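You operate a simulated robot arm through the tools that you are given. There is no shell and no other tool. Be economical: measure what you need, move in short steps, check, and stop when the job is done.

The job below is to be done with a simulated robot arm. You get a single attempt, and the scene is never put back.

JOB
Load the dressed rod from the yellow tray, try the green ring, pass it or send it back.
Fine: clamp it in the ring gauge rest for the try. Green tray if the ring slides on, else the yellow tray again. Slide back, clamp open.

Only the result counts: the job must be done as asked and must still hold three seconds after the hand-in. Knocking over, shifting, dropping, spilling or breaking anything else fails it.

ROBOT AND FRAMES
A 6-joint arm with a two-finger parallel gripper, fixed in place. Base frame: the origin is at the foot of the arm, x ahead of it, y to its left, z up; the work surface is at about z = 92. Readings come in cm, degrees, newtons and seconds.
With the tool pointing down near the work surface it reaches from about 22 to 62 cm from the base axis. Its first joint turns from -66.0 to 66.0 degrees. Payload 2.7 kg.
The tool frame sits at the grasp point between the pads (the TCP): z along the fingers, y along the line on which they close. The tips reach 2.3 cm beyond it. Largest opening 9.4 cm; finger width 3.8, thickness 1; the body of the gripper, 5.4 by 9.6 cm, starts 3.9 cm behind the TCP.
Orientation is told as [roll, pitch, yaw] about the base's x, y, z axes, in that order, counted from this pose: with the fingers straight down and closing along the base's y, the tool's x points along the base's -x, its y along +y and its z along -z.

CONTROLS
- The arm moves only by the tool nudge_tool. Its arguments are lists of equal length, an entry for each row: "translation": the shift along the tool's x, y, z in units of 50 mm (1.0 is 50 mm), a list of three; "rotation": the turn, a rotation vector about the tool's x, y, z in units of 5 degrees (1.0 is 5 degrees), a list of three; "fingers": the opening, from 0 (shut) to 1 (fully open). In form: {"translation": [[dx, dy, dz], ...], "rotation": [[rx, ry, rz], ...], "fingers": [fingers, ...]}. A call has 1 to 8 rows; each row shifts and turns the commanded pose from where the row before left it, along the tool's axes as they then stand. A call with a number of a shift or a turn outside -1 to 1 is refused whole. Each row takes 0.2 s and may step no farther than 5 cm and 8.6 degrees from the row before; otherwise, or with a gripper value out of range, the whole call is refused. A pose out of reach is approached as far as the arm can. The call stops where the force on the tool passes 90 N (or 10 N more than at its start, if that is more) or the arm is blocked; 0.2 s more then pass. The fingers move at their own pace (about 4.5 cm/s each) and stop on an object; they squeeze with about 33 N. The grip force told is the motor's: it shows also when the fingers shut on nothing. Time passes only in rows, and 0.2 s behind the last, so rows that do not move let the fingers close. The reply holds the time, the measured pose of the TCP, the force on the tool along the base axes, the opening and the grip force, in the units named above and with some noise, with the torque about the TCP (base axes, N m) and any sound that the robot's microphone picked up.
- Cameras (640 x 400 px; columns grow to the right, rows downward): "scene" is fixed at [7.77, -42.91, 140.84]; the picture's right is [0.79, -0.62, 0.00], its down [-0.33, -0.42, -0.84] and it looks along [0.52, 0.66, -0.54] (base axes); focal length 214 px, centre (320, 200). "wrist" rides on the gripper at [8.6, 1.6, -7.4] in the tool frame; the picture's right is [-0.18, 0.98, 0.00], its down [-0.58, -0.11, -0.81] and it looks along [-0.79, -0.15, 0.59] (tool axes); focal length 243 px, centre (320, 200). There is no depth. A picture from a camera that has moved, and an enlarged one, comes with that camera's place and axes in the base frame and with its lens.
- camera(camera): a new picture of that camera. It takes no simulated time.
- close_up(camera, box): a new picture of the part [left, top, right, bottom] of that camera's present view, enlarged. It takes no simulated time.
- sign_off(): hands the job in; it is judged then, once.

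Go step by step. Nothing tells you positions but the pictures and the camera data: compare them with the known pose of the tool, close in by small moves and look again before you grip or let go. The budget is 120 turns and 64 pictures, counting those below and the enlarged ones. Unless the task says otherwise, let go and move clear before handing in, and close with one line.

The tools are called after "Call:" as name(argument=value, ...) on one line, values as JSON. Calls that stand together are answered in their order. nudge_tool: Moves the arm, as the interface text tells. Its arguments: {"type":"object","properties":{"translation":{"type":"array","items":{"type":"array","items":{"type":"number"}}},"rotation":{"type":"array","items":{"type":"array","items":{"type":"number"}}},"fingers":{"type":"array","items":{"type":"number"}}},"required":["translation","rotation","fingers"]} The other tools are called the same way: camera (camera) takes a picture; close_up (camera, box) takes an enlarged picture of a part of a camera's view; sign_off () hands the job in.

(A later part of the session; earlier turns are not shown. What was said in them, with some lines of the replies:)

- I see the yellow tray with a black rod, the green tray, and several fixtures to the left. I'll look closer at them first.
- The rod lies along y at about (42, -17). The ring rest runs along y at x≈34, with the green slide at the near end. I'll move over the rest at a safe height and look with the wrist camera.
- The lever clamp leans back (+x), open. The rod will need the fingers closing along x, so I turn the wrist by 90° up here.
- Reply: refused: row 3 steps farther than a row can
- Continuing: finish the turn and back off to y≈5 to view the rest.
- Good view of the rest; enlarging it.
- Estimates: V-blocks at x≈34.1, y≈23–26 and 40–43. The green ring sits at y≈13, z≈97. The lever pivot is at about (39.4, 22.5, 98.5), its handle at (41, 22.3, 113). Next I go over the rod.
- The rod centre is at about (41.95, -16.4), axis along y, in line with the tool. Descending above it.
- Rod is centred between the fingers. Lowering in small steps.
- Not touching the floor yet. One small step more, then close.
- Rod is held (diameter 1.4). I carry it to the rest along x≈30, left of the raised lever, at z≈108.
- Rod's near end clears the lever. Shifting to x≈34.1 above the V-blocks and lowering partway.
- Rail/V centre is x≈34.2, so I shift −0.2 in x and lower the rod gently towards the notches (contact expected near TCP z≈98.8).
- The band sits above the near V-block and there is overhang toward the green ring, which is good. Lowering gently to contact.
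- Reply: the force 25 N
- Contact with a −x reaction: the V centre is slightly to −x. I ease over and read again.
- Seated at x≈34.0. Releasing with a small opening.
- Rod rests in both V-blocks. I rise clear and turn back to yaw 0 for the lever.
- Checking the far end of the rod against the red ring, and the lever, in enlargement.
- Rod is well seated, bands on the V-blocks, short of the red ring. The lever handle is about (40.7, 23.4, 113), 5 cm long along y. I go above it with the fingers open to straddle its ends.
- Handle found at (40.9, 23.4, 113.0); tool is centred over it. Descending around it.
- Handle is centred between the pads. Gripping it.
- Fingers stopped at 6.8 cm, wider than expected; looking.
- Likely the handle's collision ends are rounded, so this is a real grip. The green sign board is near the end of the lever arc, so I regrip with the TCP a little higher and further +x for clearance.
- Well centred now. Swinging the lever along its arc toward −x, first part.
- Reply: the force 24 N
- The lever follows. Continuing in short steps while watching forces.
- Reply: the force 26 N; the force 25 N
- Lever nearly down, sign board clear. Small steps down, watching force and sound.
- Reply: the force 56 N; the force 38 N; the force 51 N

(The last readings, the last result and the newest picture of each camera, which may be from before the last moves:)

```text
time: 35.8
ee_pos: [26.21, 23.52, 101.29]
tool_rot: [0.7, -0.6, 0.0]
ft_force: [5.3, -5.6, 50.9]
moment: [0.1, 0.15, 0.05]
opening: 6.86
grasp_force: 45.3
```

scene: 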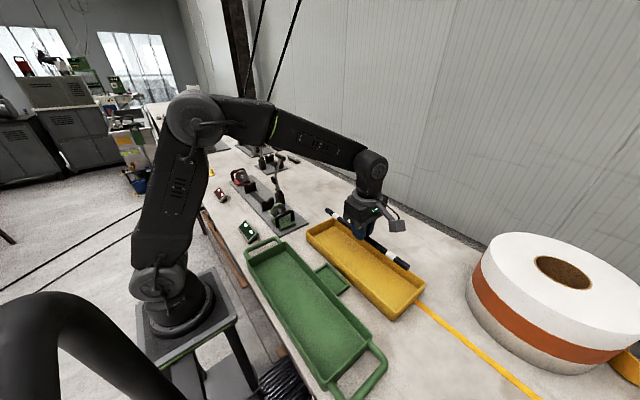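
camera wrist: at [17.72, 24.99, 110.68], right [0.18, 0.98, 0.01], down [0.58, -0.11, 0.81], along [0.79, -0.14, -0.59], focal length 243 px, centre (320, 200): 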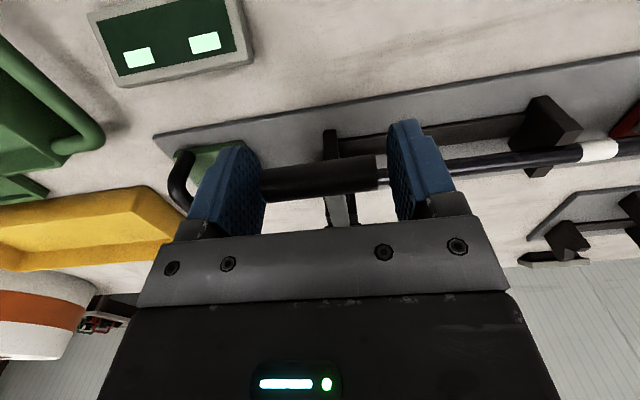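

Force is rising at about z=101–102; looking at the pad on the rod.

Call:
close_up(camera="scene", box=[250, 170, 310, 230])

Call:
close_up(camera="wrist", box=[180, 90, 480, 260])

```text
6.67 times, centred on (280, 200) of scene
camera zoom: at [7.74, -42.97, 140.82], right [0.79, -0.62, 0.0], down [-0.33, -0.42, -0.84], along [0.52, 0.66, -0.54], focal length 1430 px, centre (587, 200)
```

zoom: 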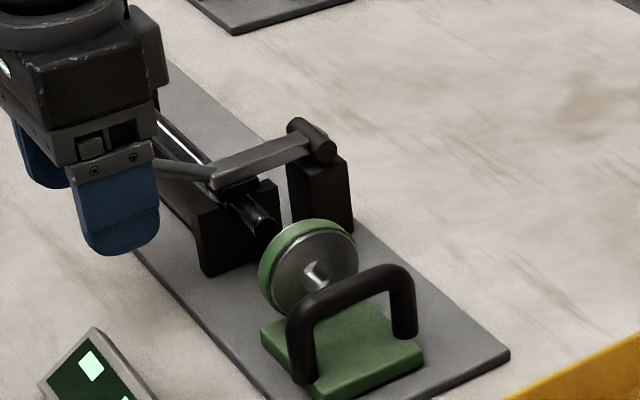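

```text
2.13 times, centred on (330, 175) of wrist
camera zoom: at [17.47, 25.01, 108.62], right [0.18, 0.98, 0.01], down [0.57, -0.12, 0.81], along [0.8, -0.14, -0.58], focal length 518 px, centre (299, 253)
```

zoom: 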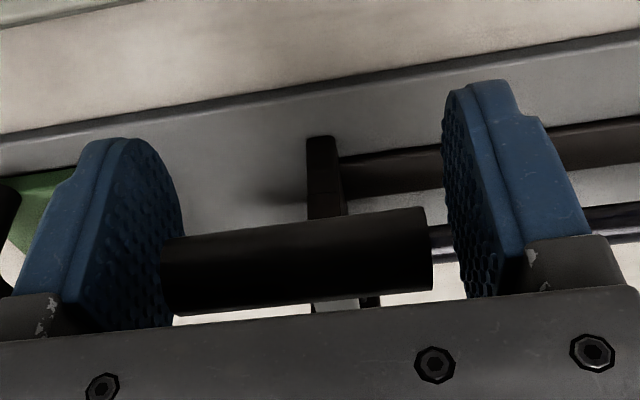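

The handle has stopped near z≈103 with the pad on the rod (the grip began sliding). I let go and see whether the lever holds.

Call:
nudge_tool(translation=[[0, 0, 0], [0, 0, 0], [0, 0, -0.6], [0, 0, -0.6], [0, 0, -0.4]], rotation=[[0, 0, 0], [0, 0, 0], [0, 0, 0], [0, 0, 0], [0, 0, 0]], fingers=[0.9, 0.9, 0.9, 0.9, 0.9])

Call:
close_up(camera="scene", box=[245, 165, 305, 225])

Call:
close_up(camera="wrist", box=[180, 0, 480, 240])

```text
time: 37.0
ee_pos: [26.0, 23.45, 108.84]
tool_rot: [0.1, 0.0, -0.1]
ft_force: [0.5, 0.0, 0.1]
moment: [-0.02, -0.01, -0.02]
opening: 8.47
grasp_force: 0.0
```

```text
6.67 times, centred on (275, 195) of scene
camera zoom: at [7.77, -42.91, 140.84], right [0.79, -0.62, 0.0], down [-0.33, -0.42, -0.84], along [0.52, 0.66, -0.54], focal length 1430 px, centre (620, 233)
```

zoom: 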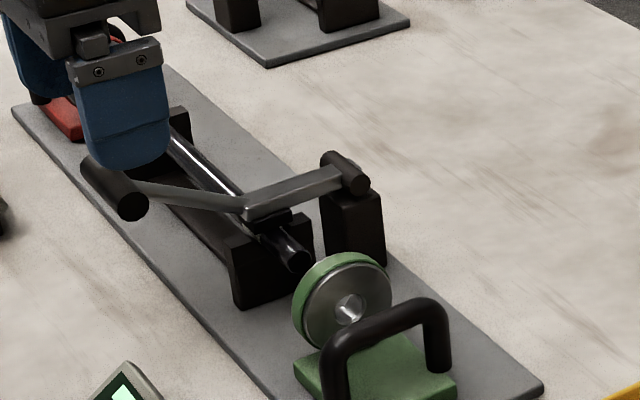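

```text
1.67 times, centred on (330, 120) of wrist
camera zoom: at [17.25, 24.95, 116.2], right [0.18, 0.98, 0.0], down [0.58, -0.11, 0.81], along [0.79, -0.15, -0.59], focal length 404 px, centre (303, 333)
```

zoom: 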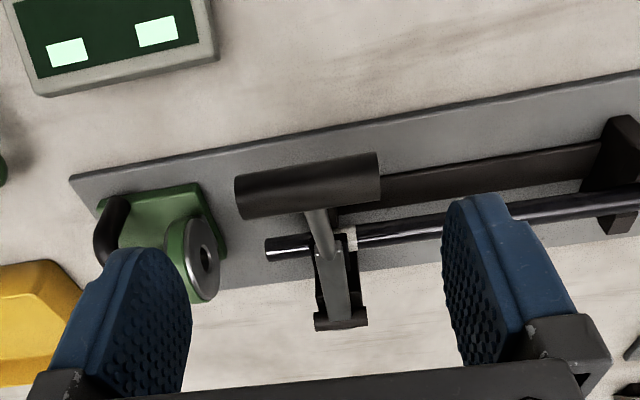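

The lever stays down on the rod. I press the handle from above with closed fingers to make sure it is fully home.

Call:
nudge_tool(translation=[[0, 0, 0], [0, 0, 0], [0, 0, 0], [0, 0, 0], [-0.05, -0.02, 0], [0, 0, 0.3], [0, 0, 0.2]], rotation=[[0, 0, 0], [0, 0, 0], [0, 0, 0], [0, 0, 0], [0, 0, 0], [0, 0, 0], [0, 0, 0]], fingers=[0, 0, 0, 0, 0, 0, 0])

Call:
nudge_tool(translation=[[0, 0, 0.15]], rotation=[[0, 0, 0]], fingers=[0])

Call:
nudge_tool(translation=[[0, 0, 0.1]], rotation=[[0, 0, 0]], fingers=[0])

```text
time: 38.6
ee_pos: [26.13, 23.31, 106.44]
tool_rot: [0.1, 0.0, 0.0]
ft_force: [1.7, 0.4, -0.4]
moment: [-0.02, -0.01, -0.01]
opening: 0.02
grasp_force: 33.2
```

```text
time: 39.0
ee_pos: [26.09, 23.28, 105.89]
tool_rot: [0.2, -0.2, 0.0]
ft_force: [-14.9, -6.1, 34.9]
moment: [-0.18, 0.31, -0.13]
opening: 0.02
grasp_force: 32.8
```

```text
time: 39.5
ee_pos: [26.04, 23.36, 105.92]
tool_rot: [0.4, -0.4, 0.0]
ft_force: [-13.6, -11.2, 26.5]
moment: [-0.31, 0.35, -0.03]
opening: 0.02
grasp_force: 32.9
stopped in row 1: the force on the tool passed its limit at 90 N (the readings are from after the stop); the commanded pose is now the measured one
```

The clamp is solid. Now to the green slide's handle, whose bar runs along x at about (34, 9.5, 98.5).

Call:
nudge_tool(translation=[[0, 0, -0.6], [0, 0, -0.6], [-0.4, -0.7, 0], [-0.4, -0.7, 0], [-0.4, -0.7, 0], [-0.4, -0.68, 0]], rotation=[[0, 0, 0], [0, 0, 0], [0, 0, 0], [0, 0, 0], [0, 0, 0], [0, 0, 0]], fingers=[0.1, 0.3, 0.33, 0.33, 0.33, 0.33])

Call:
camera(camera="wrist")

Call:
close_up(camera="scene", box=[240, 150, 320, 240])

```text
time: 41.0
ee_pos: [34.42, 9.39, 111.68]
tool_rot: [0.4, -0.4, 0.0]
ft_force: [-0.2, 0.2, -0.8]
moment: [0.0, -0.05, 0.02]
opening: 3.11
grasp_force: 0.0
```

```text
21 pictures are left
camera wrist: at [25.69, 10.95, 119.05], right [0.18, 0.98, 0.01], down [0.58, -0.11, 0.81], along [0.8, -0.14, -0.59], focal length 243 px, centre (320, 200)
```

wrist: 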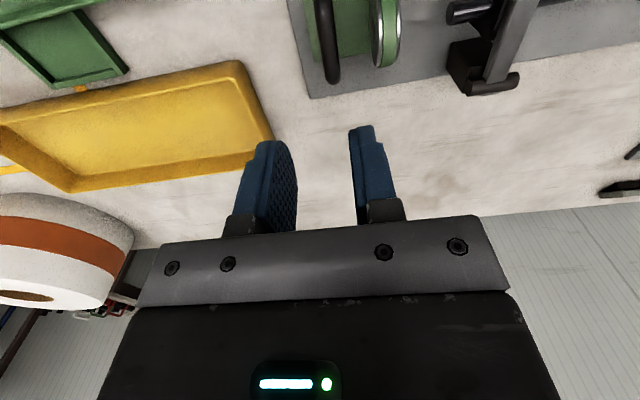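

```text
4.44 times, centred on (280, 195) of scene
camera zoom: at [7.77, -42.91, 140.84], right [0.79, -0.62, 0.0], down [-0.33, -0.42, -0.84], along [0.52, 0.66, -0.54], focal length 953 px, centre (498, 222)
```

zoom: 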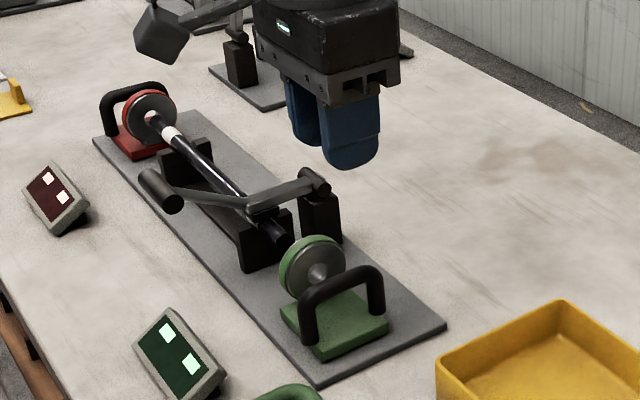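

Bar estimated at y≈9.9. I correct the slight tilt, shift, descend partway and look again.

Call:
nudge_tool(translation=[[0.05, 0.1, 0.4], [0, 0, 0.6], [0, 0, 0.5]], rotation=[[0.08, 0.08, 0], [0, 0, 0], [0, 0, 0]], fingers=[0.33, 0.33, 0.33])

Call:
close_up(camera="wrist", box=[200, 0, 440, 240])

Call:
close_up(camera="scene", box=[260, 170, 320, 240])

```text
time: 41.8
ee_pos: [33.96, 9.94, 103.96]
tool_rot: [-0.1, 0.1, 0.0]
ft_force: [-0.6, -0.1, -0.4]
moment: [-0.01, -0.01, 0.02]
opening: 3.12
grasp_force: 0.1
```

```text
1.67 times, centred on (320, 120) of wrist
camera zoom: at [25.21, 11.49, 111.46], right [0.18, 0.98, 0.0], down [0.58, -0.11, 0.81], along [0.79, -0.15, -0.59], focal length 404 px, centre (320, 333)
```

zoom: 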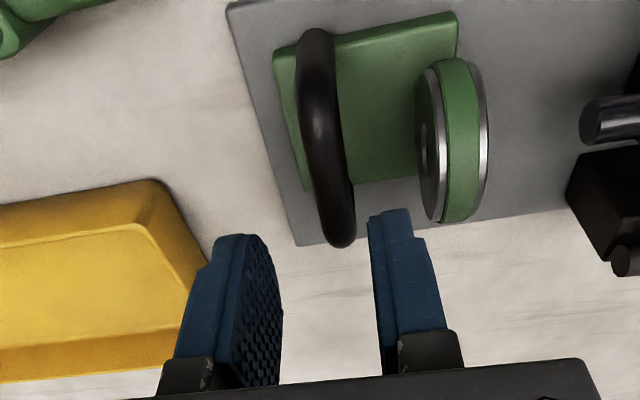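

```text
5.71 times, centred on (290, 205) of scene
camera zoom: at [7.77, -42.91, 140.84], right [0.79, -0.62, 0.0], down [-0.33, -0.42, -0.84], along [0.52, 0.66, -0.54], focal length 1226 px, centre (491, 171)
```

zoom: 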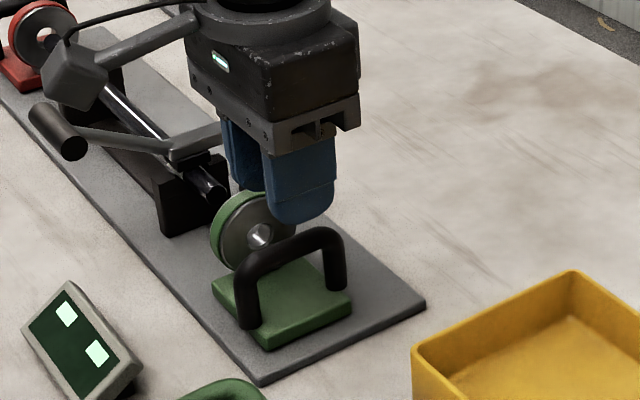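

Bar axis at about (33.2, 10.3, 98). Small shift, then down around it and grip.

Call:
nudge_tool(translation=[[0.1, 0.07, 0], [0, 0, 0.5], [0, 0, 0.3], [0, 0, 0.18]], rotation=[[0, 0, 0], [0, 0, 0], [0, 0, 0], [0, 0, 0]], fingers=[0.33, 0.33, 0.33, 0.33])

Call:
close_up(camera="scene", box=[260, 170, 320, 240])

```text
time: 42.8
ee_pos: [33.47, 10.32, 99.25]
tool_rot: [0.0, 0.1, 0.0]
ft_force: [-0.4, -0.8, 0.2]
moment: [-0.01, 0.0, -0.02]
opening: 3.12
grasp_force: 0.0
```

```text
5.71 times, centred on (290, 205) of scene
camera zoom: at [7.77, -42.91, 140.84], right [0.79, -0.62, 0.0], down [-0.33, -0.42, -0.84], along [0.52, 0.66, -0.54], focal length 1226 px, centre (491, 171)
```

zoom: 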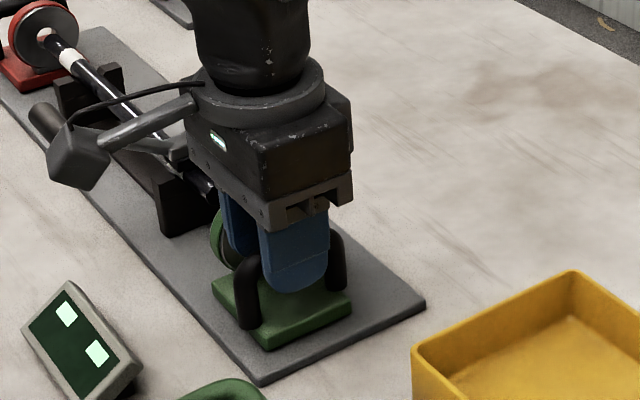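

Camera would pass close over the lever handle during the push, so I tilt the tool 15° about y (camera side up), then grip the bar.

Call:
nudge_tool(translation=[[0, 0, 0], [0, 0, 0], [0, 0, 0], [0, 0, 0], [0, 0, 0], [0, 0, 0]], rotation=[[0, 1, 0], [0, 1, 0], [0, 1, 0], [0, 0, 0], [0, 0, 0], [0, 0, 0]], fingers=[0.33, 0.33, 0.33, 0, 0, 0])

Call:
close_up(camera="scene", box=[250, 160, 320, 240])

```text
time: 44.1
ee_pos: [33.37, 10.3, 99.26]
tool_rot: [-0.1, 15.1, 0.0]
ft_force: [1.9, -0.3, 1.6]
moment: [0.11, 1.25, -0.06]
opening: 1.39
grasp_force: 45.2
```

```text
5.00 times, centred on (285, 200) of scene
camera zoom: at [7.78, -42.91, 140.84], right [0.79, -0.62, 0.0], down [-0.33, -0.42, -0.84], along [0.52, 0.66, -0.54], focal length 1072 px, centre (495, 200)
```

zoom: 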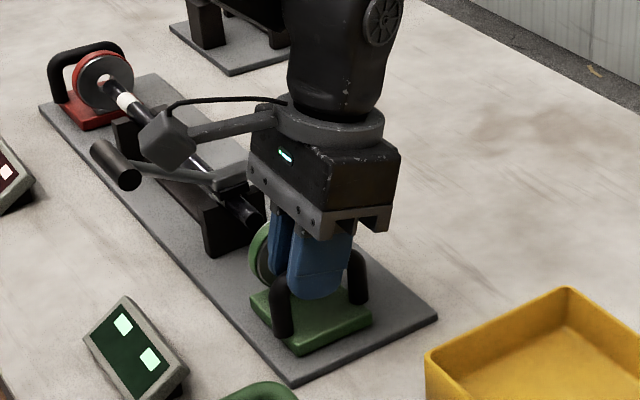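

Bar gripped. Pushing the slide toward the rod, first 3 cm.

Call:
nudge_tool(translation=[[0, 0.1, 0], [0, 0.15, 0], [0, 0.15, 0], [0, 0.2, 0]], rotation=[[0, 0, 0], [0, 0, 0], [0, 0, 0], [0, 0, 0]], fingers=[0, 0, 0, 0])

Call:
nudge_tool(translation=[[0, 0.1, 0], [0, 0.1, 0]], rotation=[[0, 0, 0], [0, 0, 0]], fingers=[0, 0])

Call:
close_up(camera="scene", box=[250, 160, 320, 240])

```text
time: 45.1
ee_pos: [33.37, 13.26, 99.35]
tool_rot: [-0.1, 15.2, 0.0]
ft_force: [-6.0, -2.8, -18.3]
moment: [-0.04, -0.91, -0.11]
opening: 1.36
grasp_force: 45.0
```

```text
time: 45.8
ee_pos: [33.36, 14.41, 99.17]
tool_rot: [-0.1, 15.3, 0.0]
ft_force: [-10.5, -2.0, -21.7]
moment: [-0.03, -0.85, -0.07]
opening: 1.38
grasp_force: 44.4
```

```text
5.00 times, centred on (285, 200) of scene
camera zoom: at [7.76, -42.91, 140.84], right [0.79, -0.62, 0.0], down [-0.33, -0.42, -0.84], along [0.52, 0.66, -0.54], focal length 1072 px, centre (495, 200)
```

zoom: 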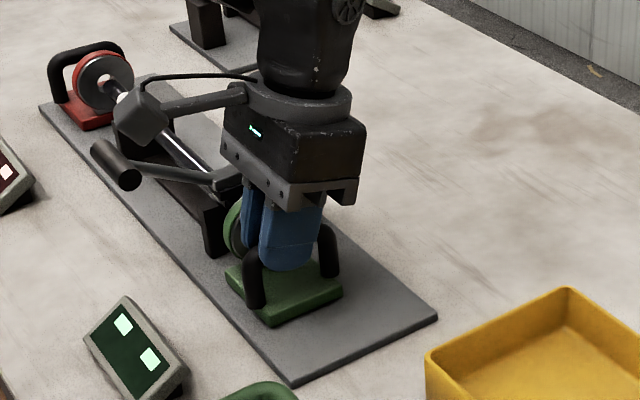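

Slide moves freely. Now small steps watching the axial force.

Call:
nudge_tool(translation=[[0, 0.06, 0], [0, 0.06, 0]], rotation=[[0, 0, 0], [0, 0, 0]], fingers=[0, 0])

Call:
nudge_tool(translation=[[0, 0.06, 0], [0, 0.06, 0]], rotation=[[0, 0, 0], [0, 0, 0]], fingers=[0, 0])

Call:
nudge_tool(translation=[[0, 0.06, 0], [0, 0.06, 0]], rotation=[[0, 0, 0], [0, 0, 0]], fingers=[0, 0])

```text
time: 46.4
ee_pos: [33.36, 14.81, 99.37]
tool_rot: [0.0, 15.2, 0.0]
ft_force: [-4.6, -2.9, -14.7]
moment: [0.0, 1.04, -0.06]
opening: 1.41
grasp_force: 44.8
```

```text
time: 47.0
ee_pos: [33.34, 15.37, 99.43]
tool_rot: [0.0, 15.2, 0.1]
ft_force: [-5.9, -2.3, -8.2]
moment: [-0.01, 1.04, -0.15]
opening: 1.36
grasp_force: 44.5
```

```text
time: 47.5
ee_pos: [33.35, 15.85, 99.36]
tool_rot: [-0.4, 15.2, 0.0]
ft_force: [-15.5, -23.3, 3.7]
moment: [-0.28, -0.56, -0.11]
opening: 1.4
grasp_force: 45.3
```

Resistance begins at y≈15.85. Pushing slightly more to tell a stop from friction.

Call:
nudge_tool(translation=[[0, 0.05, 0]], rotation=[[0, 0, 0]], fingers=[0])

Call:
close_up(camera="wrist", box=[300, 0, 500, 200])

Call:
close_up(camera="scene", box=[260, 170, 310, 230])

```text
time: 48.0
ee_pos: [33.4, 15.91, 99.25]
tool_rot: [-0.6, 15.2, -0.1]
ft_force: [-11.0, -47.4, 13.0]
moment: [-0.6, -0.66, -0.1]
opening: 1.38
grasp_force: 45.2
```

```text
2.00 times, centred on (400, 100) of wrist
camera zoom: at [26.96, 17.52, 108.68], right [0.18, 0.98, -0.06], down [0.77, -0.1, 0.63], along [0.61, -0.15, -0.78], focal length 485 px, centre (160, 400)
```

zoom: 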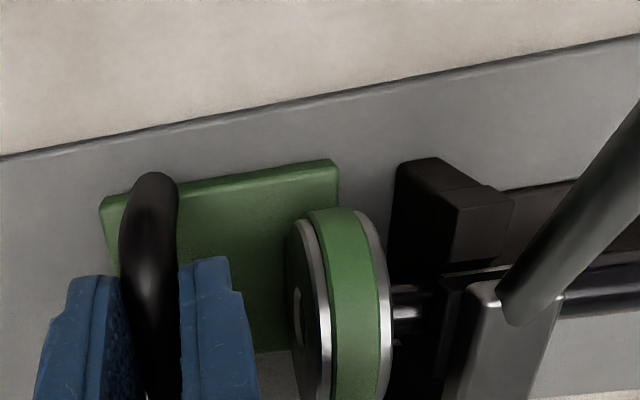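

```text
6.67 times, centred on (285, 200) of scene
camera zoom: at [7.72, -43.06, 140.79], right [0.79, -0.62, 0.0], down [-0.33, -0.42, -0.84], along [0.52, 0.66, -0.54], focal length 1430 px, centre (553, 200)
```

zoom: 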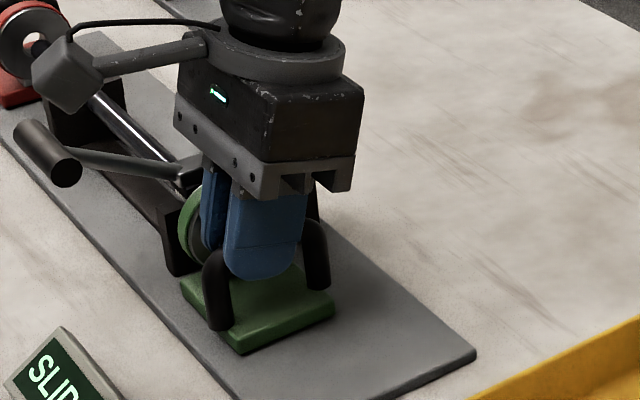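

The green sign now shows text; reading it.

Call:
close_up(camera="scene", box=[230, 205, 270, 250])

Call:
close_up(camera="scene", box=[205, 175, 245, 210])

```text
8.89 times, centred on (250, 228) of scene
camera zoom: at [7.72, -43.06, 140.79], right [0.79, -0.62, 0.0], down [-0.33, -0.42, -0.84], along [0.52, 0.66, -0.54], focal length 1906 px, centre (942, -44)
```

zoom: 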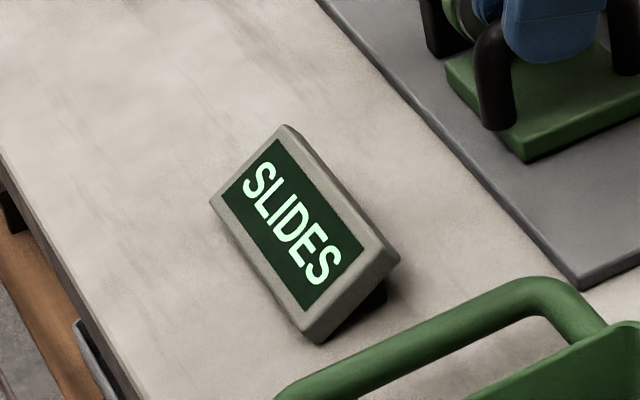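

```text
11.43 times, centred on (225, 192) of scene
camera zoom: at [7.72, -43.06, 140.79], right [0.79, -0.62, 0.0], down [-0.33, -0.42, -0.84], along [0.52, 0.66, -0.54], focal length 2451 px, centre (1406, 286)
```

zoom: 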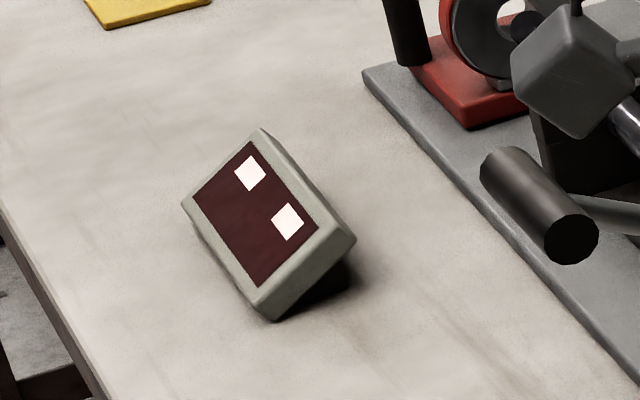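

"SLIDES": the green ring passes, so the rod goes to the green tray. Pulling the slide back to its start at y≈10.3.

Call:
nudge_tool(translation=[[0, -0.1, 0], [0, -0.2, 0], [0, -0.2, 0], [0, -0.2, 0], [0, -0.2, 0], [0, -0.2, 0], [0, -0.1, 0]], rotation=[[0, 0, 0], [0, 0, 0], [0, 0, 0], [0, 0, 0], [0, 0, 0], [0, 0, 0], [0, 0, 0]], fingers=[0, 0, 0, 0, 0, 0, 0])

Call:
nudge_tool(translation=[[0, 0, 0]], rotation=[[0, 0, 0]], fingers=[0])

```text
time: 49.5
ee_pos: [33.34, 10.27, 99.28]
tool_rot: [0.0, 15.1, 0.0]
ft_force: [-9.7, 2.1, 15.6]
moment: [0.18, 0.53, -0.22]
opening: 1.38
grasp_force: 45.3
```

```text
time: 50.0
ee_pos: [33.37, 10.26, 99.24]
tool_rot: [-0.1, 15.1, 0.0]
ft_force: [-8.0, 1.1, 19.6]
moment: [0.13, 0.85, -0.2]
opening: 1.36
grasp_force: 44.8
```

Call:
nudge_tool(translation=[[0, -0.03, 0]], rotation=[[0, 0, 0]], fingers=[0])

Call:
nudge_tool(translation=[[0, 0, 0], [0, 0, 0], [0, 0, -0.3], [0, 0, -0.6], [0, 0, -0.6], [0, 0, -0.6]], rotation=[[0, 0, 0], [0, 0, 0], [0, 0, 0], [0, 0, 0], [0, 0, 0], [0, 0, 0]], fingers=[0.33, 0.33, 0.33, 0.33, 0.33, 0.33])

Call:
close_up(camera="scene", box=[220, 160, 320, 250])

```text
time: 50.4
ee_pos: [33.39, 10.27, 99.37]
tool_rot: [0.1, 15.2, 0.1]
ft_force: [-8.5, 12.3, 21.8]
moment: [0.15, 1.33, -0.09]
opening: 1.39
grasp_force: 45.5
```

```text
time: 51.8
ee_pos: [35.89, 10.2, 109.59]
tool_rot: [-0.1, 15.2, -0.1]
ft_force: [-0.2, 0.0, 0.1]
moment: [-0.02, 0.0, 0.03]
opening: 3.09
grasp_force: 0.1
```

```text
4.44 times, centred on (270, 205) of scene
camera zoom: at [7.77, -42.91, 140.84], right [0.79, -0.62, 0.0], down [-0.33, -0.42, -0.84], along [0.52, 0.66, -0.54], focal length 953 px, centre (542, 178)
```

zoom: 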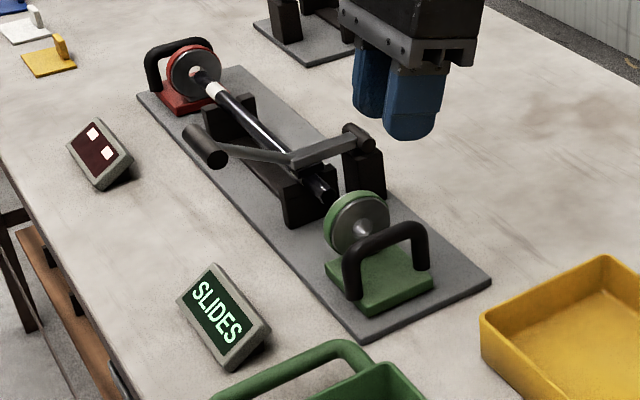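

The slide is home against its stop. Now un-tilt and go back above the lever handle at about (26.3, 23.4, 102.7).

Call:
nudge_tool(translation=[[0, 0, 0], [0, 0, 0], [0, 0, 0], [0, 0, -0.6], [0.6, 0.7, 0], [0.6, 0.7, 0], [0.6, 0.65, 0], [0, 0.6, 0]], rotation=[[0, -1, 0], [0, -1, 0], [0, -1, 0], [0, 0, 0], [0, 0, 0], [0, 0, 0], [0, 0, 0], [0, 0, 0]], fingers=[0.9, 0.9, 0.9, 0.9, 0.9, 0.9, 0.9, 0.9])

Call:
close_up(camera="wrist", box=[180, 0, 480, 240])

```text
time: 53.5
ee_pos: [27.47, 23.52, 112.33]
tool_rot: [0.0, 0.1, 0.0]
ft_force: [-0.3, 0.0, 0.2]
moment: [0.02, 0.0, 0.0]
opening: 8.49
grasp_force: 0.1
```

```text
1.67 times, centred on (330, 120) of wrist
camera zoom: at [18.75, 25.12, 119.82], right [0.18, 0.98, 0.0], down [0.58, -0.11, 0.81], along [0.79, -0.15, -0.59], focal length 404 px, centre (303, 333)
```

zoom: 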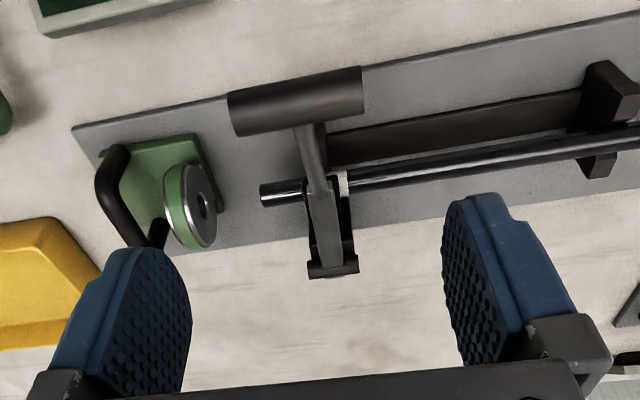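

Handle confirmed at (26.1, 23.4, 102.7). Descending around it and gripping.

Call:
nudge_tool(translation=[[0.21, -0.02, 0.4], [0, 0, 0.7], [0, 0, 0.6], [0, 0, 0.26], [0, 0, 0], [0, 0, 0], [0, 0, 0], [0, 0, 0]], rotation=[[0, 0, 0], [0, 0, 0], [0, 0, 0], [0, 0, 0], [0, 0, 0], [0, 0, 0], [0, 0, 0], [0, 0, 0]], fingers=[0.95, 0.95, 0.95, 0.95, 0.5, 0.5, 0.5, 0.5])

```text
time: 55.4
ee_pos: [26.26, 23.64, 102.57]
tool_rot: [0.1, 0.1, 0.0]
ft_force: [0.8, 19.2, -6.1]
moment: [0.4, 0.43, -0.02]
opening: 6.79
grasp_force: 45.0
```

Call:
nudge_tool(translation=[[-0.05, 0.03, -0.14], [-0.19, 0, -0.4]], rotation=[[0, 0, 0], [0, 0, 0]], fingers=[0.5, 0.5])

Call:
nudge_tool(translation=[[-0.28, 0, -0.4], [-0.35, 0, -0.35]], rotation=[[0, 0, 0], [0, 0, 0]], fingers=[0.5, 0.5])

Call:
close_up(camera="scene", box=[220, 120, 320, 240])

```text
time: 56.0
ee_pos: [27.3, 23.61, 105.23]
tool_rot: [-0.2, 0.2, 0.0]
ft_force: [-4.7, 14.0, -10.1]
moment: [-0.16, 1.27, -0.1]
opening: 6.82
grasp_force: 44.9
```

```text
time: 56.5
ee_pos: [30.42, 23.49, 109.19]
tool_rot: [-0.1, 0.3, -0.1]
ft_force: [-6.4, 16.0, -9.1]
moment: [-0.08, 1.27, -0.12]
opening: 6.82
grasp_force: 44.7
```

```text
3.33 times, centred on (270, 180) of scene
camera zoom: at [7.77, -42.86, 140.86], right [0.79, -0.62, 0.0], down [-0.33, -0.42, -0.84], along [0.52, 0.66, -0.54], focal length 715 px, centre (487, 267)
```

zoom: 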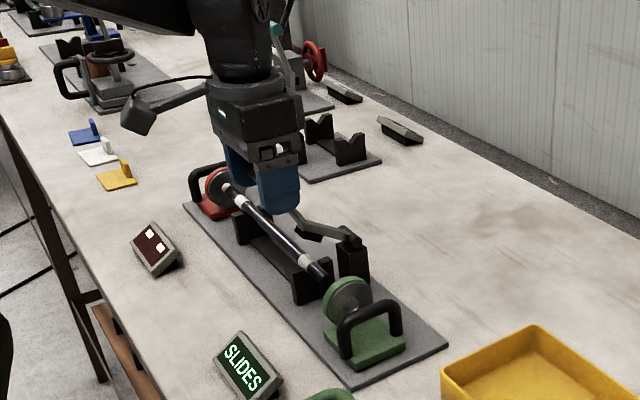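

The lever lifts with the grip and the rod stays put. Continuing the arc to fully open.

Call:
nudge_tool(translation=[[-0.4, 0, -0.28], [-0.446, 0.01, -0.21]], rotation=[[0, 0, 0], [0, 0, 0]], fingers=[0.5, 0.5])

Call:
nudge_tool(translation=[[-0.474, 0, -0.13], [-0.49, 0, -0.04]], rotation=[[0, 0, 0], [0, 0, 0]], fingers=[0.5, 0.5])

Call:
nudge_tool(translation=[[-0.25, 0, 0.02]], rotation=[[0, 0, 0]], fingers=[0.5])

```text
time: 57.1
ee_pos: [34.85, 23.44, 111.5]
tool_rot: [0.2, 0.2, 0.0]
ft_force: [-8.8, 16.9, -3.7]
moment: [-0.01, 1.28, -0.02]
opening: 6.82
grasp_force: 45.3
```

```text
time: 57.8
ee_pos: [39.33, 23.44, 112.41]
tool_rot: [0.0, 0.2, 0.0]
ft_force: [-9.6, 8.3, 4.8]
moment: [0.09, 1.23, -0.15]
opening: 6.79
grasp_force: 44.9
```

```text
time: 58.1
ee_pos: [40.66, 23.56, 112.27]
tool_rot: [0.0, 0.1, 0.0]
ft_force: [-10.2, 9.2, 4.4]
moment: [0.02, 1.26, -0.05]
opening: 6.8
grasp_force: 45.1
```

Call:
nudge_tool(translation=[[-0.08, 0, 0.01]], rotation=[[0, 0, 0]], fingers=[0.5])

Call:
nudge_tool(translation=[[0, 0, 0], [0, 0, 0], [0, 0, 0], [0, 0, -0.5], [0, 0, -0.8], [0, 0, -0.8], [0, 0, -0.5]], rotation=[[0, 0, 0], [0, 0, 0], [0, 0, 0], [0, 0, 0], [0, 0, 0], [0, 0, 0], [0, 0, 0]], fingers=[0.95, 0.95, 0.95, 0.95, 0.95, 0.95, 0.95])

Call:
close_up(camera="scene", box=[220, 130, 320, 240])

```text
time: 58.5
ee_pos: [41.13, 23.56, 112.3]
tool_rot: [-0.1, 0.1, -0.1]
ft_force: [-9.2, 6.1, 8.7]
moment: [-0.08, 1.27, 0.0]
opening: 6.79
grasp_force: 44.9
```

```text
time: 60.1
ee_pos: [41.09, 23.58, 125.14]
tool_rot: [0.0, 0.1, 0.0]
ft_force: [0.0, 0.4, 0.2]
moment: [0.0, 0.03, -0.04]
opening: 8.93
grasp_force: 0.1
```

```text
3.64 times, centred on (270, 185) of scene
camera zoom: at [7.77, -42.91, 140.84], right [0.79, -0.62, 0.0], down [-0.33, -0.42, -0.84], along [0.52, 0.66, -0.54], focal length 780 px, centre (502, 254)
```

zoom: 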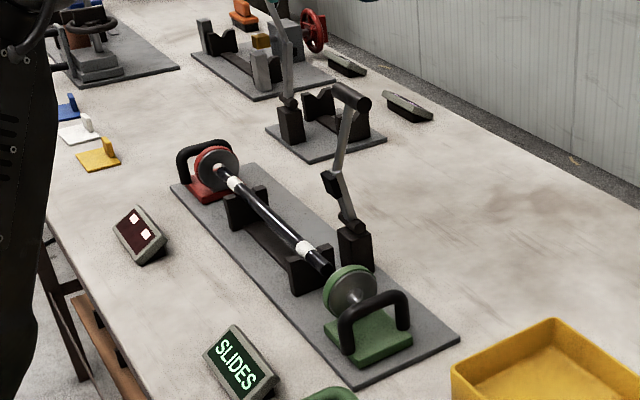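

Clamp is open as at the start, and the rod is undisturbed. I move over the rod's middle and turn to yaw 90.

Call:
nudge_tool(translation=[[0.48, 0.64, 0], [0.47, 0.64, 0], [0.47, 0.64, 0], [0, 0, 0], [0, 0, 0], [0, 0, 0], [0, 0, 0], [0, 0, 0]], rotation=[[0, 0, 0], [0, 0, 0], [0, 0, 0], [0, 0, -1], [0, 0, -1], [0, 0, -1], [0, 0, -1], [0, 0, -1]], fingers=[0.9, 0.8, 0.6, 0.4, 0.4, 0.4, 0.4, 0.4])

Call:
nudge_tool(translation=[[0, 0, 0], [0, 0, 0], [0, 0, 0], [0, 0, 0], [0, 0, 0], [0, 0, 0], [0, 0, 0], [0, 0, 0]], rotation=[[0, 0, -1], [0, 0, -1], [0, 0, -1], [0, 0, -1], [0, 0, -1], [0, 0, -1], [0, 0, -1], [0, 0, -1]], fingers=[0.4, 0.4, 0.4, 0.4, 0.4, 0.4, 0.4, 0.4])

Call:
nudge_tool(translation=[[0, 0, 0], [0, 0, 0], [0, 0, 0], [0, 0, 0], [0, 0, 0]], rotation=[[0, 0, -1], [0, 0, -1], [0, 0, -1], [0, 0, -1], [0, 0, -1]], fingers=[0.4, 0.4, 0.4, 0.4, 0.4])

```text
time: 62.0
ee_pos: [34.17, 33.15, 125.21]
tool_rot: [0.0, 0.2, 25.0]
ft_force: [-0.6, 0.3, -0.1]
moment: [0.02, 0.0, 0.03]
opening: 3.79
grasp_force: 0.1
```

```text
time: 63.8
ee_pos: [33.98, 33.13, 125.05]
tool_rot: [0.1, 0.0, 65.1]
ft_force: [-0.1, 0.6, -0.1]
moment: [-0.01, 0.04, 0.01]
opening: 3.79
grasp_force: 0.0
```

```text
time: 65.0
ee_pos: [34.05, 33.23, 125.1]
tool_rot: [0.1, -0.1, 90.1]
ft_force: [-0.5, -0.4, 0.1]
moment: [0.02, 0.0, -0.02]
opening: 3.76
grasp_force: 0.1
```

Call:
nudge_tool(translation=[[0, 0, 0.9], [0, 0, 0.9], [0, 0, 0.9], [0, 0, 0.9], [0, 0, 0.9], [0, 0, 0.3]], rotation=[[0, 0, 0], [0, 0, 0], [0, 0, 0], [0, 0, 0], [0, 0, 0], [0, 0, 0]], fingers=[0.4, 0.4, 0.4, 0.4, 0.4, 0.4])

Call:
nudge_tool(translation=[[0, 0, 0.2], [0, 0, 0.26], [0, 0, 0], [0, 0, 0], [0, 0, 0], [0, 0, 0]], rotation=[[0, 0, 0], [0, 0, 0], [0, 0, 0], [0, 0, 0], [0, 0, 0], [0, 0, 0]], fingers=[0.4, 0.4, 0, 0, 0, 0])

```text
time: 66.3
ee_pos: [34.0, 33.04, 101.2]
tool_rot: [0.1, 0.0, 90.0]
ft_force: [-0.2, -0.6, 0.4]
moment: [-0.02, 0.01, -0.02]
opening: 3.76
grasp_force: 0.1
```

```text
time: 67.8
ee_pos: [34.05, 33.16, 98.95]
tool_rot: [0.1, 0.1, 89.9]
ft_force: [-4.7, 0.9, 2.3]
moment: [-0.02, 0.05, -0.01]
opening: 1.37
grasp_force: 32.7
```

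The grip is a bit close to the fingertips; reopening, lowering 0.4 cm and regripping.

Call:
nudge_tool(translation=[[0, 0, 0], [0, 0, 0], [0, 0, 0.09], [0, 0, 0], [0, 0, 0], [0, 0, 0], [0, 0, 0]], rotation=[[0, 0, 0], [0, 0, 0], [0, 0, 0], [0, 0, 0], [0, 0, 0], [0, 0, 0], [0, 0, 0]], fingers=[0.4, 0.4, 0.4, 0, 0, 0, 0])

Call:
nudge_tool(translation=[[0, 0, -0.2], [0, 0, -0.4], [0, 0, -0.6], [0, 0, -0.7]], rotation=[[0, 0, 0], [0, 0, 0], [0, 0, 0], [0, 0, 0]], fingers=[0, 0, 0, 0])

Call:
camera(camera="scene")

```text
time: 69.3
ee_pos: [34.1, 33.15, 98.47]
tool_rot: [0.1, 0.0, 89.9]
ft_force: [-1.9, -0.3, 0.9]
moment: [-0.06, -0.02, -0.09]
opening: 1.42
grasp_force: 32.4
```

```text
time: 70.3
ee_pos: [34.08, 33.14, 108.16]
tool_rot: [0.2, 0.1, 90.1]
ft_force: [0.1, -0.1, 0.4]
moment: [0.01, 0.02, -0.02]
opening: 1.4
grasp_force: 33.0
```

```text
6 pictures are left
```

scene: 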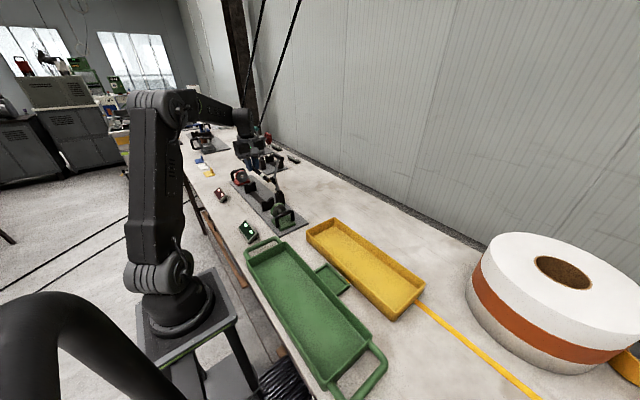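

Rod lifted. The green tray spans x≈17–29, y≈−33 to 1. Carrying the rod back past the lever at x≈30, then over the tray centre.

Call:
nudge_tool(translation=[[0, 0.41, 0], [0, 0.41, 0], [0.8, 0, 0], [0.8, 0, 0], [0.8, 0, 0], [0.8, 0, 0], [0.8, 0, 0], [0.8, 0, 0]], rotation=[[0, 0, 0], [0, 0, 0], [0, 0, 0], [0, 0, 0], [0, 0, 0], [0, 0, 0], [0, 0, 0], [0, 0, 0]], fingers=[0, 0, 0, 0, 0, 0, 0, 0])

Call:
nudge_tool(translation=[[0.84, 0.22, 0], [0.84, 0.22, 0], [0.84, 0.22, 0], [0.84, 0.22, 0], [0.84, 0.22, 0], [0.84, 0.22, 0]], rotation=[[0, 0, 0], [0, 0, 0], [0, 0, 0], [0, 0, 0], [0, 0, 0], [0, 0, 0]], fingers=[0, 0, 0, 0, 0, 0])

Call:
close_up(camera="scene", box=[210, 200, 410, 400])

```text
time: 72.2
ee_pos: [30.0, 9.06, 107.87]
tool_rot: [0.2, 0.0, 90.1]
ft_force: [-0.1, 0.7, -0.9]
moment: [-0.01, 0.02, 0.0]
opening: 1.4
grasp_force: 33.4
```

```text
time: 73.5
ee_pos: [23.14, -16.32, 107.89]
tool_rot: [0.1, 0.0, 90.0]
ft_force: [0.7, -0.7, -0.5]
moment: [0.01, 0.0, -0.02]
opening: 1.36
grasp_force: 32.5
```

```text
2.00 times, centred on (310, 300) of scene
camera zoom: at [7.77, -42.91, 140.84], right [0.79, -0.62, 0.0], down [-0.33, -0.42, -0.84], along [0.52, 0.66, -0.54], focal length 429 px, centre (340, 0)
```

zoom: 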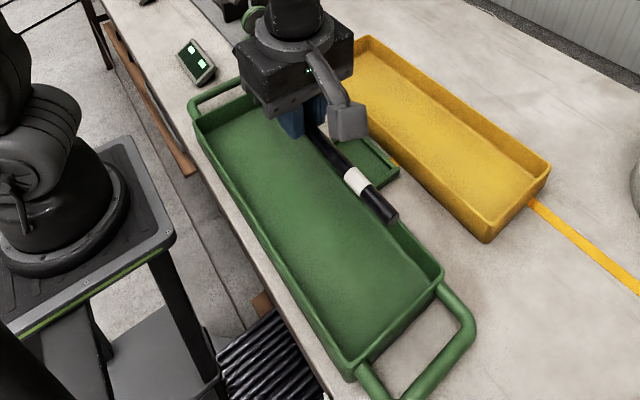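

Position fits the tray. Lowering.

Call:
nudge_tool(translation=[[0, 0, 0.7], [0, 0, 0.7], [0, 0, 0.5], [0, 0, 0.3]], rotation=[[0, 0, 0], [0, 0, 0], [0, 0, 0], [0, 0, 0]], fingers=[0, 0, 0, 0])

Call:
close_up(camera="scene", box=[210, 200, 410, 400])

```text
time: 74.5
ee_pos: [23.33, -16.23, 97.04]
tool_rot: [0.1, 0.1, 89.9]
ft_force: [-0.1, 0.2, -0.6]
moment: [0.02, 0.01, 0.01]
opening: 1.4
grasp_force: 33.2
```

```text
2.00 times, centred on (310, 300) of scene
camera zoom: at [7.77, -42.91, 140.84], right [0.79, -0.62, 0.0], down [-0.33, -0.42, -0.84], along [0.52, 0.66, -0.54], focal length 429 px, centre (340, 0)
```

zoom: 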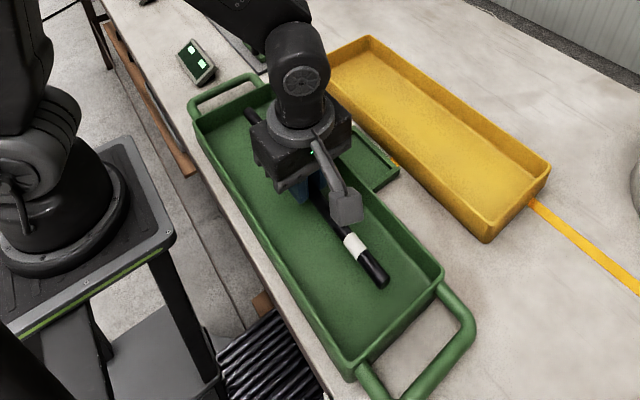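

The rod is inside the green tray with room all round. Small steps down to contact.

Call:
nudge_tool(translation=[[0, 0, 0.12], [0, 0, 0.12], [0, 0, 0.08]], rotation=[[0, 0, 0], [0, 0, 0], [0, 0, 0]], fingers=[0, 0, 0])

Call:
nudge_tool(translation=[[0, 0, 0.04]], rotation=[[0, 0, 0]], fingers=[0])

Call:
nudge_tool(translation=[[0, 0, 0.03]], rotation=[[0, 0, 0]], fingers=[0])

```text
time: 75.3
ee_pos: [23.32, -16.08, 95.41]
tool_rot: [0.2, 0.0, 90.1]
ft_force: [0.2, 0.2, 0.1]
moment: [-0.02, 0.06, -0.02]
opening: 1.39
grasp_force: 33.0
```

```text
time: 75.8
ee_pos: [23.4, -16.13, 95.19]
tool_rot: [0.2, 0.1, 90.0]
ft_force: [-1.0, -0.4, -0.6]
moment: [0.0, 0.03, 0.02]
opening: 1.38
grasp_force: 32.7
```

```text
time: 76.2
ee_pos: [23.38, -16.05, 95.11]
tool_rot: [0.1, 0.1, 90.0]
ft_force: [-0.4, -0.3, -0.8]
moment: [0.0, 0.02, 0.02]
opening: 1.38
grasp_force: 33.2
```

Call:
nudge_tool(translation=[[0, 0, 0.03]], rotation=[[0, 0, 0]], fingers=[0])

Call:
nudge_tool(translation=[[0, 0, 0.03]], rotation=[[0, 0, 0]], fingers=[0])

```text
time: 76.5
ee_pos: [23.36, -16.15, 94.96]
tool_rot: [0.1, 0.1, 90.1]
ft_force: [-0.4, -0.4, -0.7]
moment: [-0.01, 0.01, 0.06]
opening: 1.38
grasp_force: 33.0
```

```text
time: 77.0
ee_pos: [23.34, -16.12, 94.71]
tool_rot: [0.2, 0.0, 90.0]
ft_force: [-0.3, 0.4, -1.0]
moment: [0.02, 0.0, 0.02]
opening: 1.4
grasp_force: 32.8
```

No contact yet; a little further.

Call:
nudge_tool(translation=[[0, 0, 0.02]], rotation=[[0, 0, 0]], fingers=[0])

Call:
nudge_tool(translation=[[0, 0, 0.02]], rotation=[[0, 0, 0]], fingers=[0])

```text
time: 77.3
ee_pos: [23.34, -16.11, 94.64]
tool_rot: [0.1, 0.0, 89.9]
ft_force: [-4.7, 2.4, 15.4]
moment: [0.16, -0.05, 0.01]
opening: 1.41
grasp_force: 33.3
```

```text
time: 77.8
ee_pos: [23.32, -16.05, 94.77]
tool_rot: [-0.1, 0.2, 90.1]
ft_force: [-14.0, 5.6, 47.7]
moment: [0.57, 0.05, 0.01]
opening: 1.4
grasp_force: 33.0
```

Contact with the floor. Backing off the pressure, releasing gently and rising.

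Call:
nudge_tool(translation=[[0, 0, -0.03], [0, 0, 0], [0, 0, 0], [0, 0, 0], [0, 0, -0.3], [0, 0, -0.8], [0, 0, -1], [0, 0, -1]], rotation=[[0, 0, 0], [0, 0, 0], [0, 0, 0], [0, 0, 0], [0, 0, 0], [0, 0, 0], [0, 0, 0], [0, 0, 0]], fingers=[0, 0.25, 0.4, 0.4, 0.4, 0.4, 0.4, 0.4])

Call:
nudge_tool(translation=[[0, 0, -1], [0, 0, -0.8], [0, 0, 0]], rotation=[[0, 0, 0], [0, 0, 0], [0, 0, 0]], fingers=[0.4, 0.4, 0.4])

Call:
camera(camera="scene")

Call:
close_up(camera="scene", box=[210, 140, 410, 400])

```text
time: 79.5
ee_pos: [23.27, -16.1, 110.31]
tool_rot: [0.1, 0.1, 90.1]
ft_force: [0.6, 0.6, -0.3]
moment: [-0.02, 0.01, 0.03]
opening: 3.76
grasp_force: 0.1
```

```text
time: 80.3
ee_pos: [23.37, -15.98, 119.32]
tool_rot: [0.1, 0.1, 90.0]
ft_force: [-0.1, -0.4, 0.8]
moment: [0.02, 0.01, -0.01]
opening: 3.77
grasp_force: 0.1
```

```text
3 pictures are left
```

scene: 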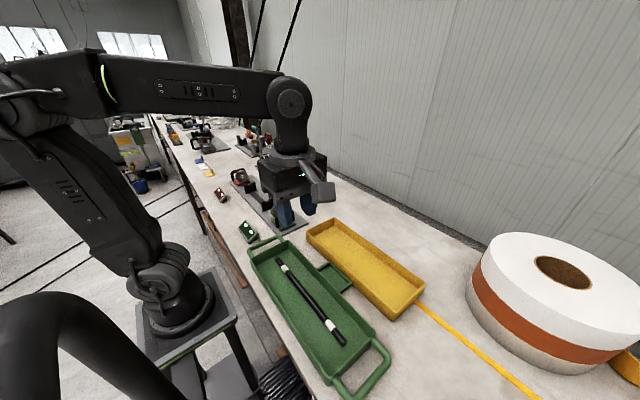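

```text
1.54 times, centred on (310, 270) of scene
camera zoom: at [7.77, -42.91, 140.84], right [0.79, -0.62, 0.0], down [-0.33, -0.42, -0.84], along [0.52, 0.66, -0.54], focal length 330 px, centre (335, 92)
```

zoom: 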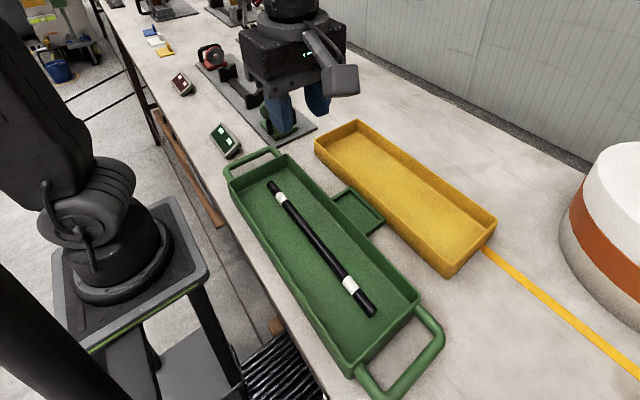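

The rod lies flat in the green tray, the slide is home, the clamp is open and the arm is clear. Handing in.

Call:
sign_off()

```text
The job is handed in.
```

The rod passed: with it clamped in the rest, the green ring slid on and the sign showed "SLIDES". It now lies in the green tray, with the slide back against its stop and the clamp open.
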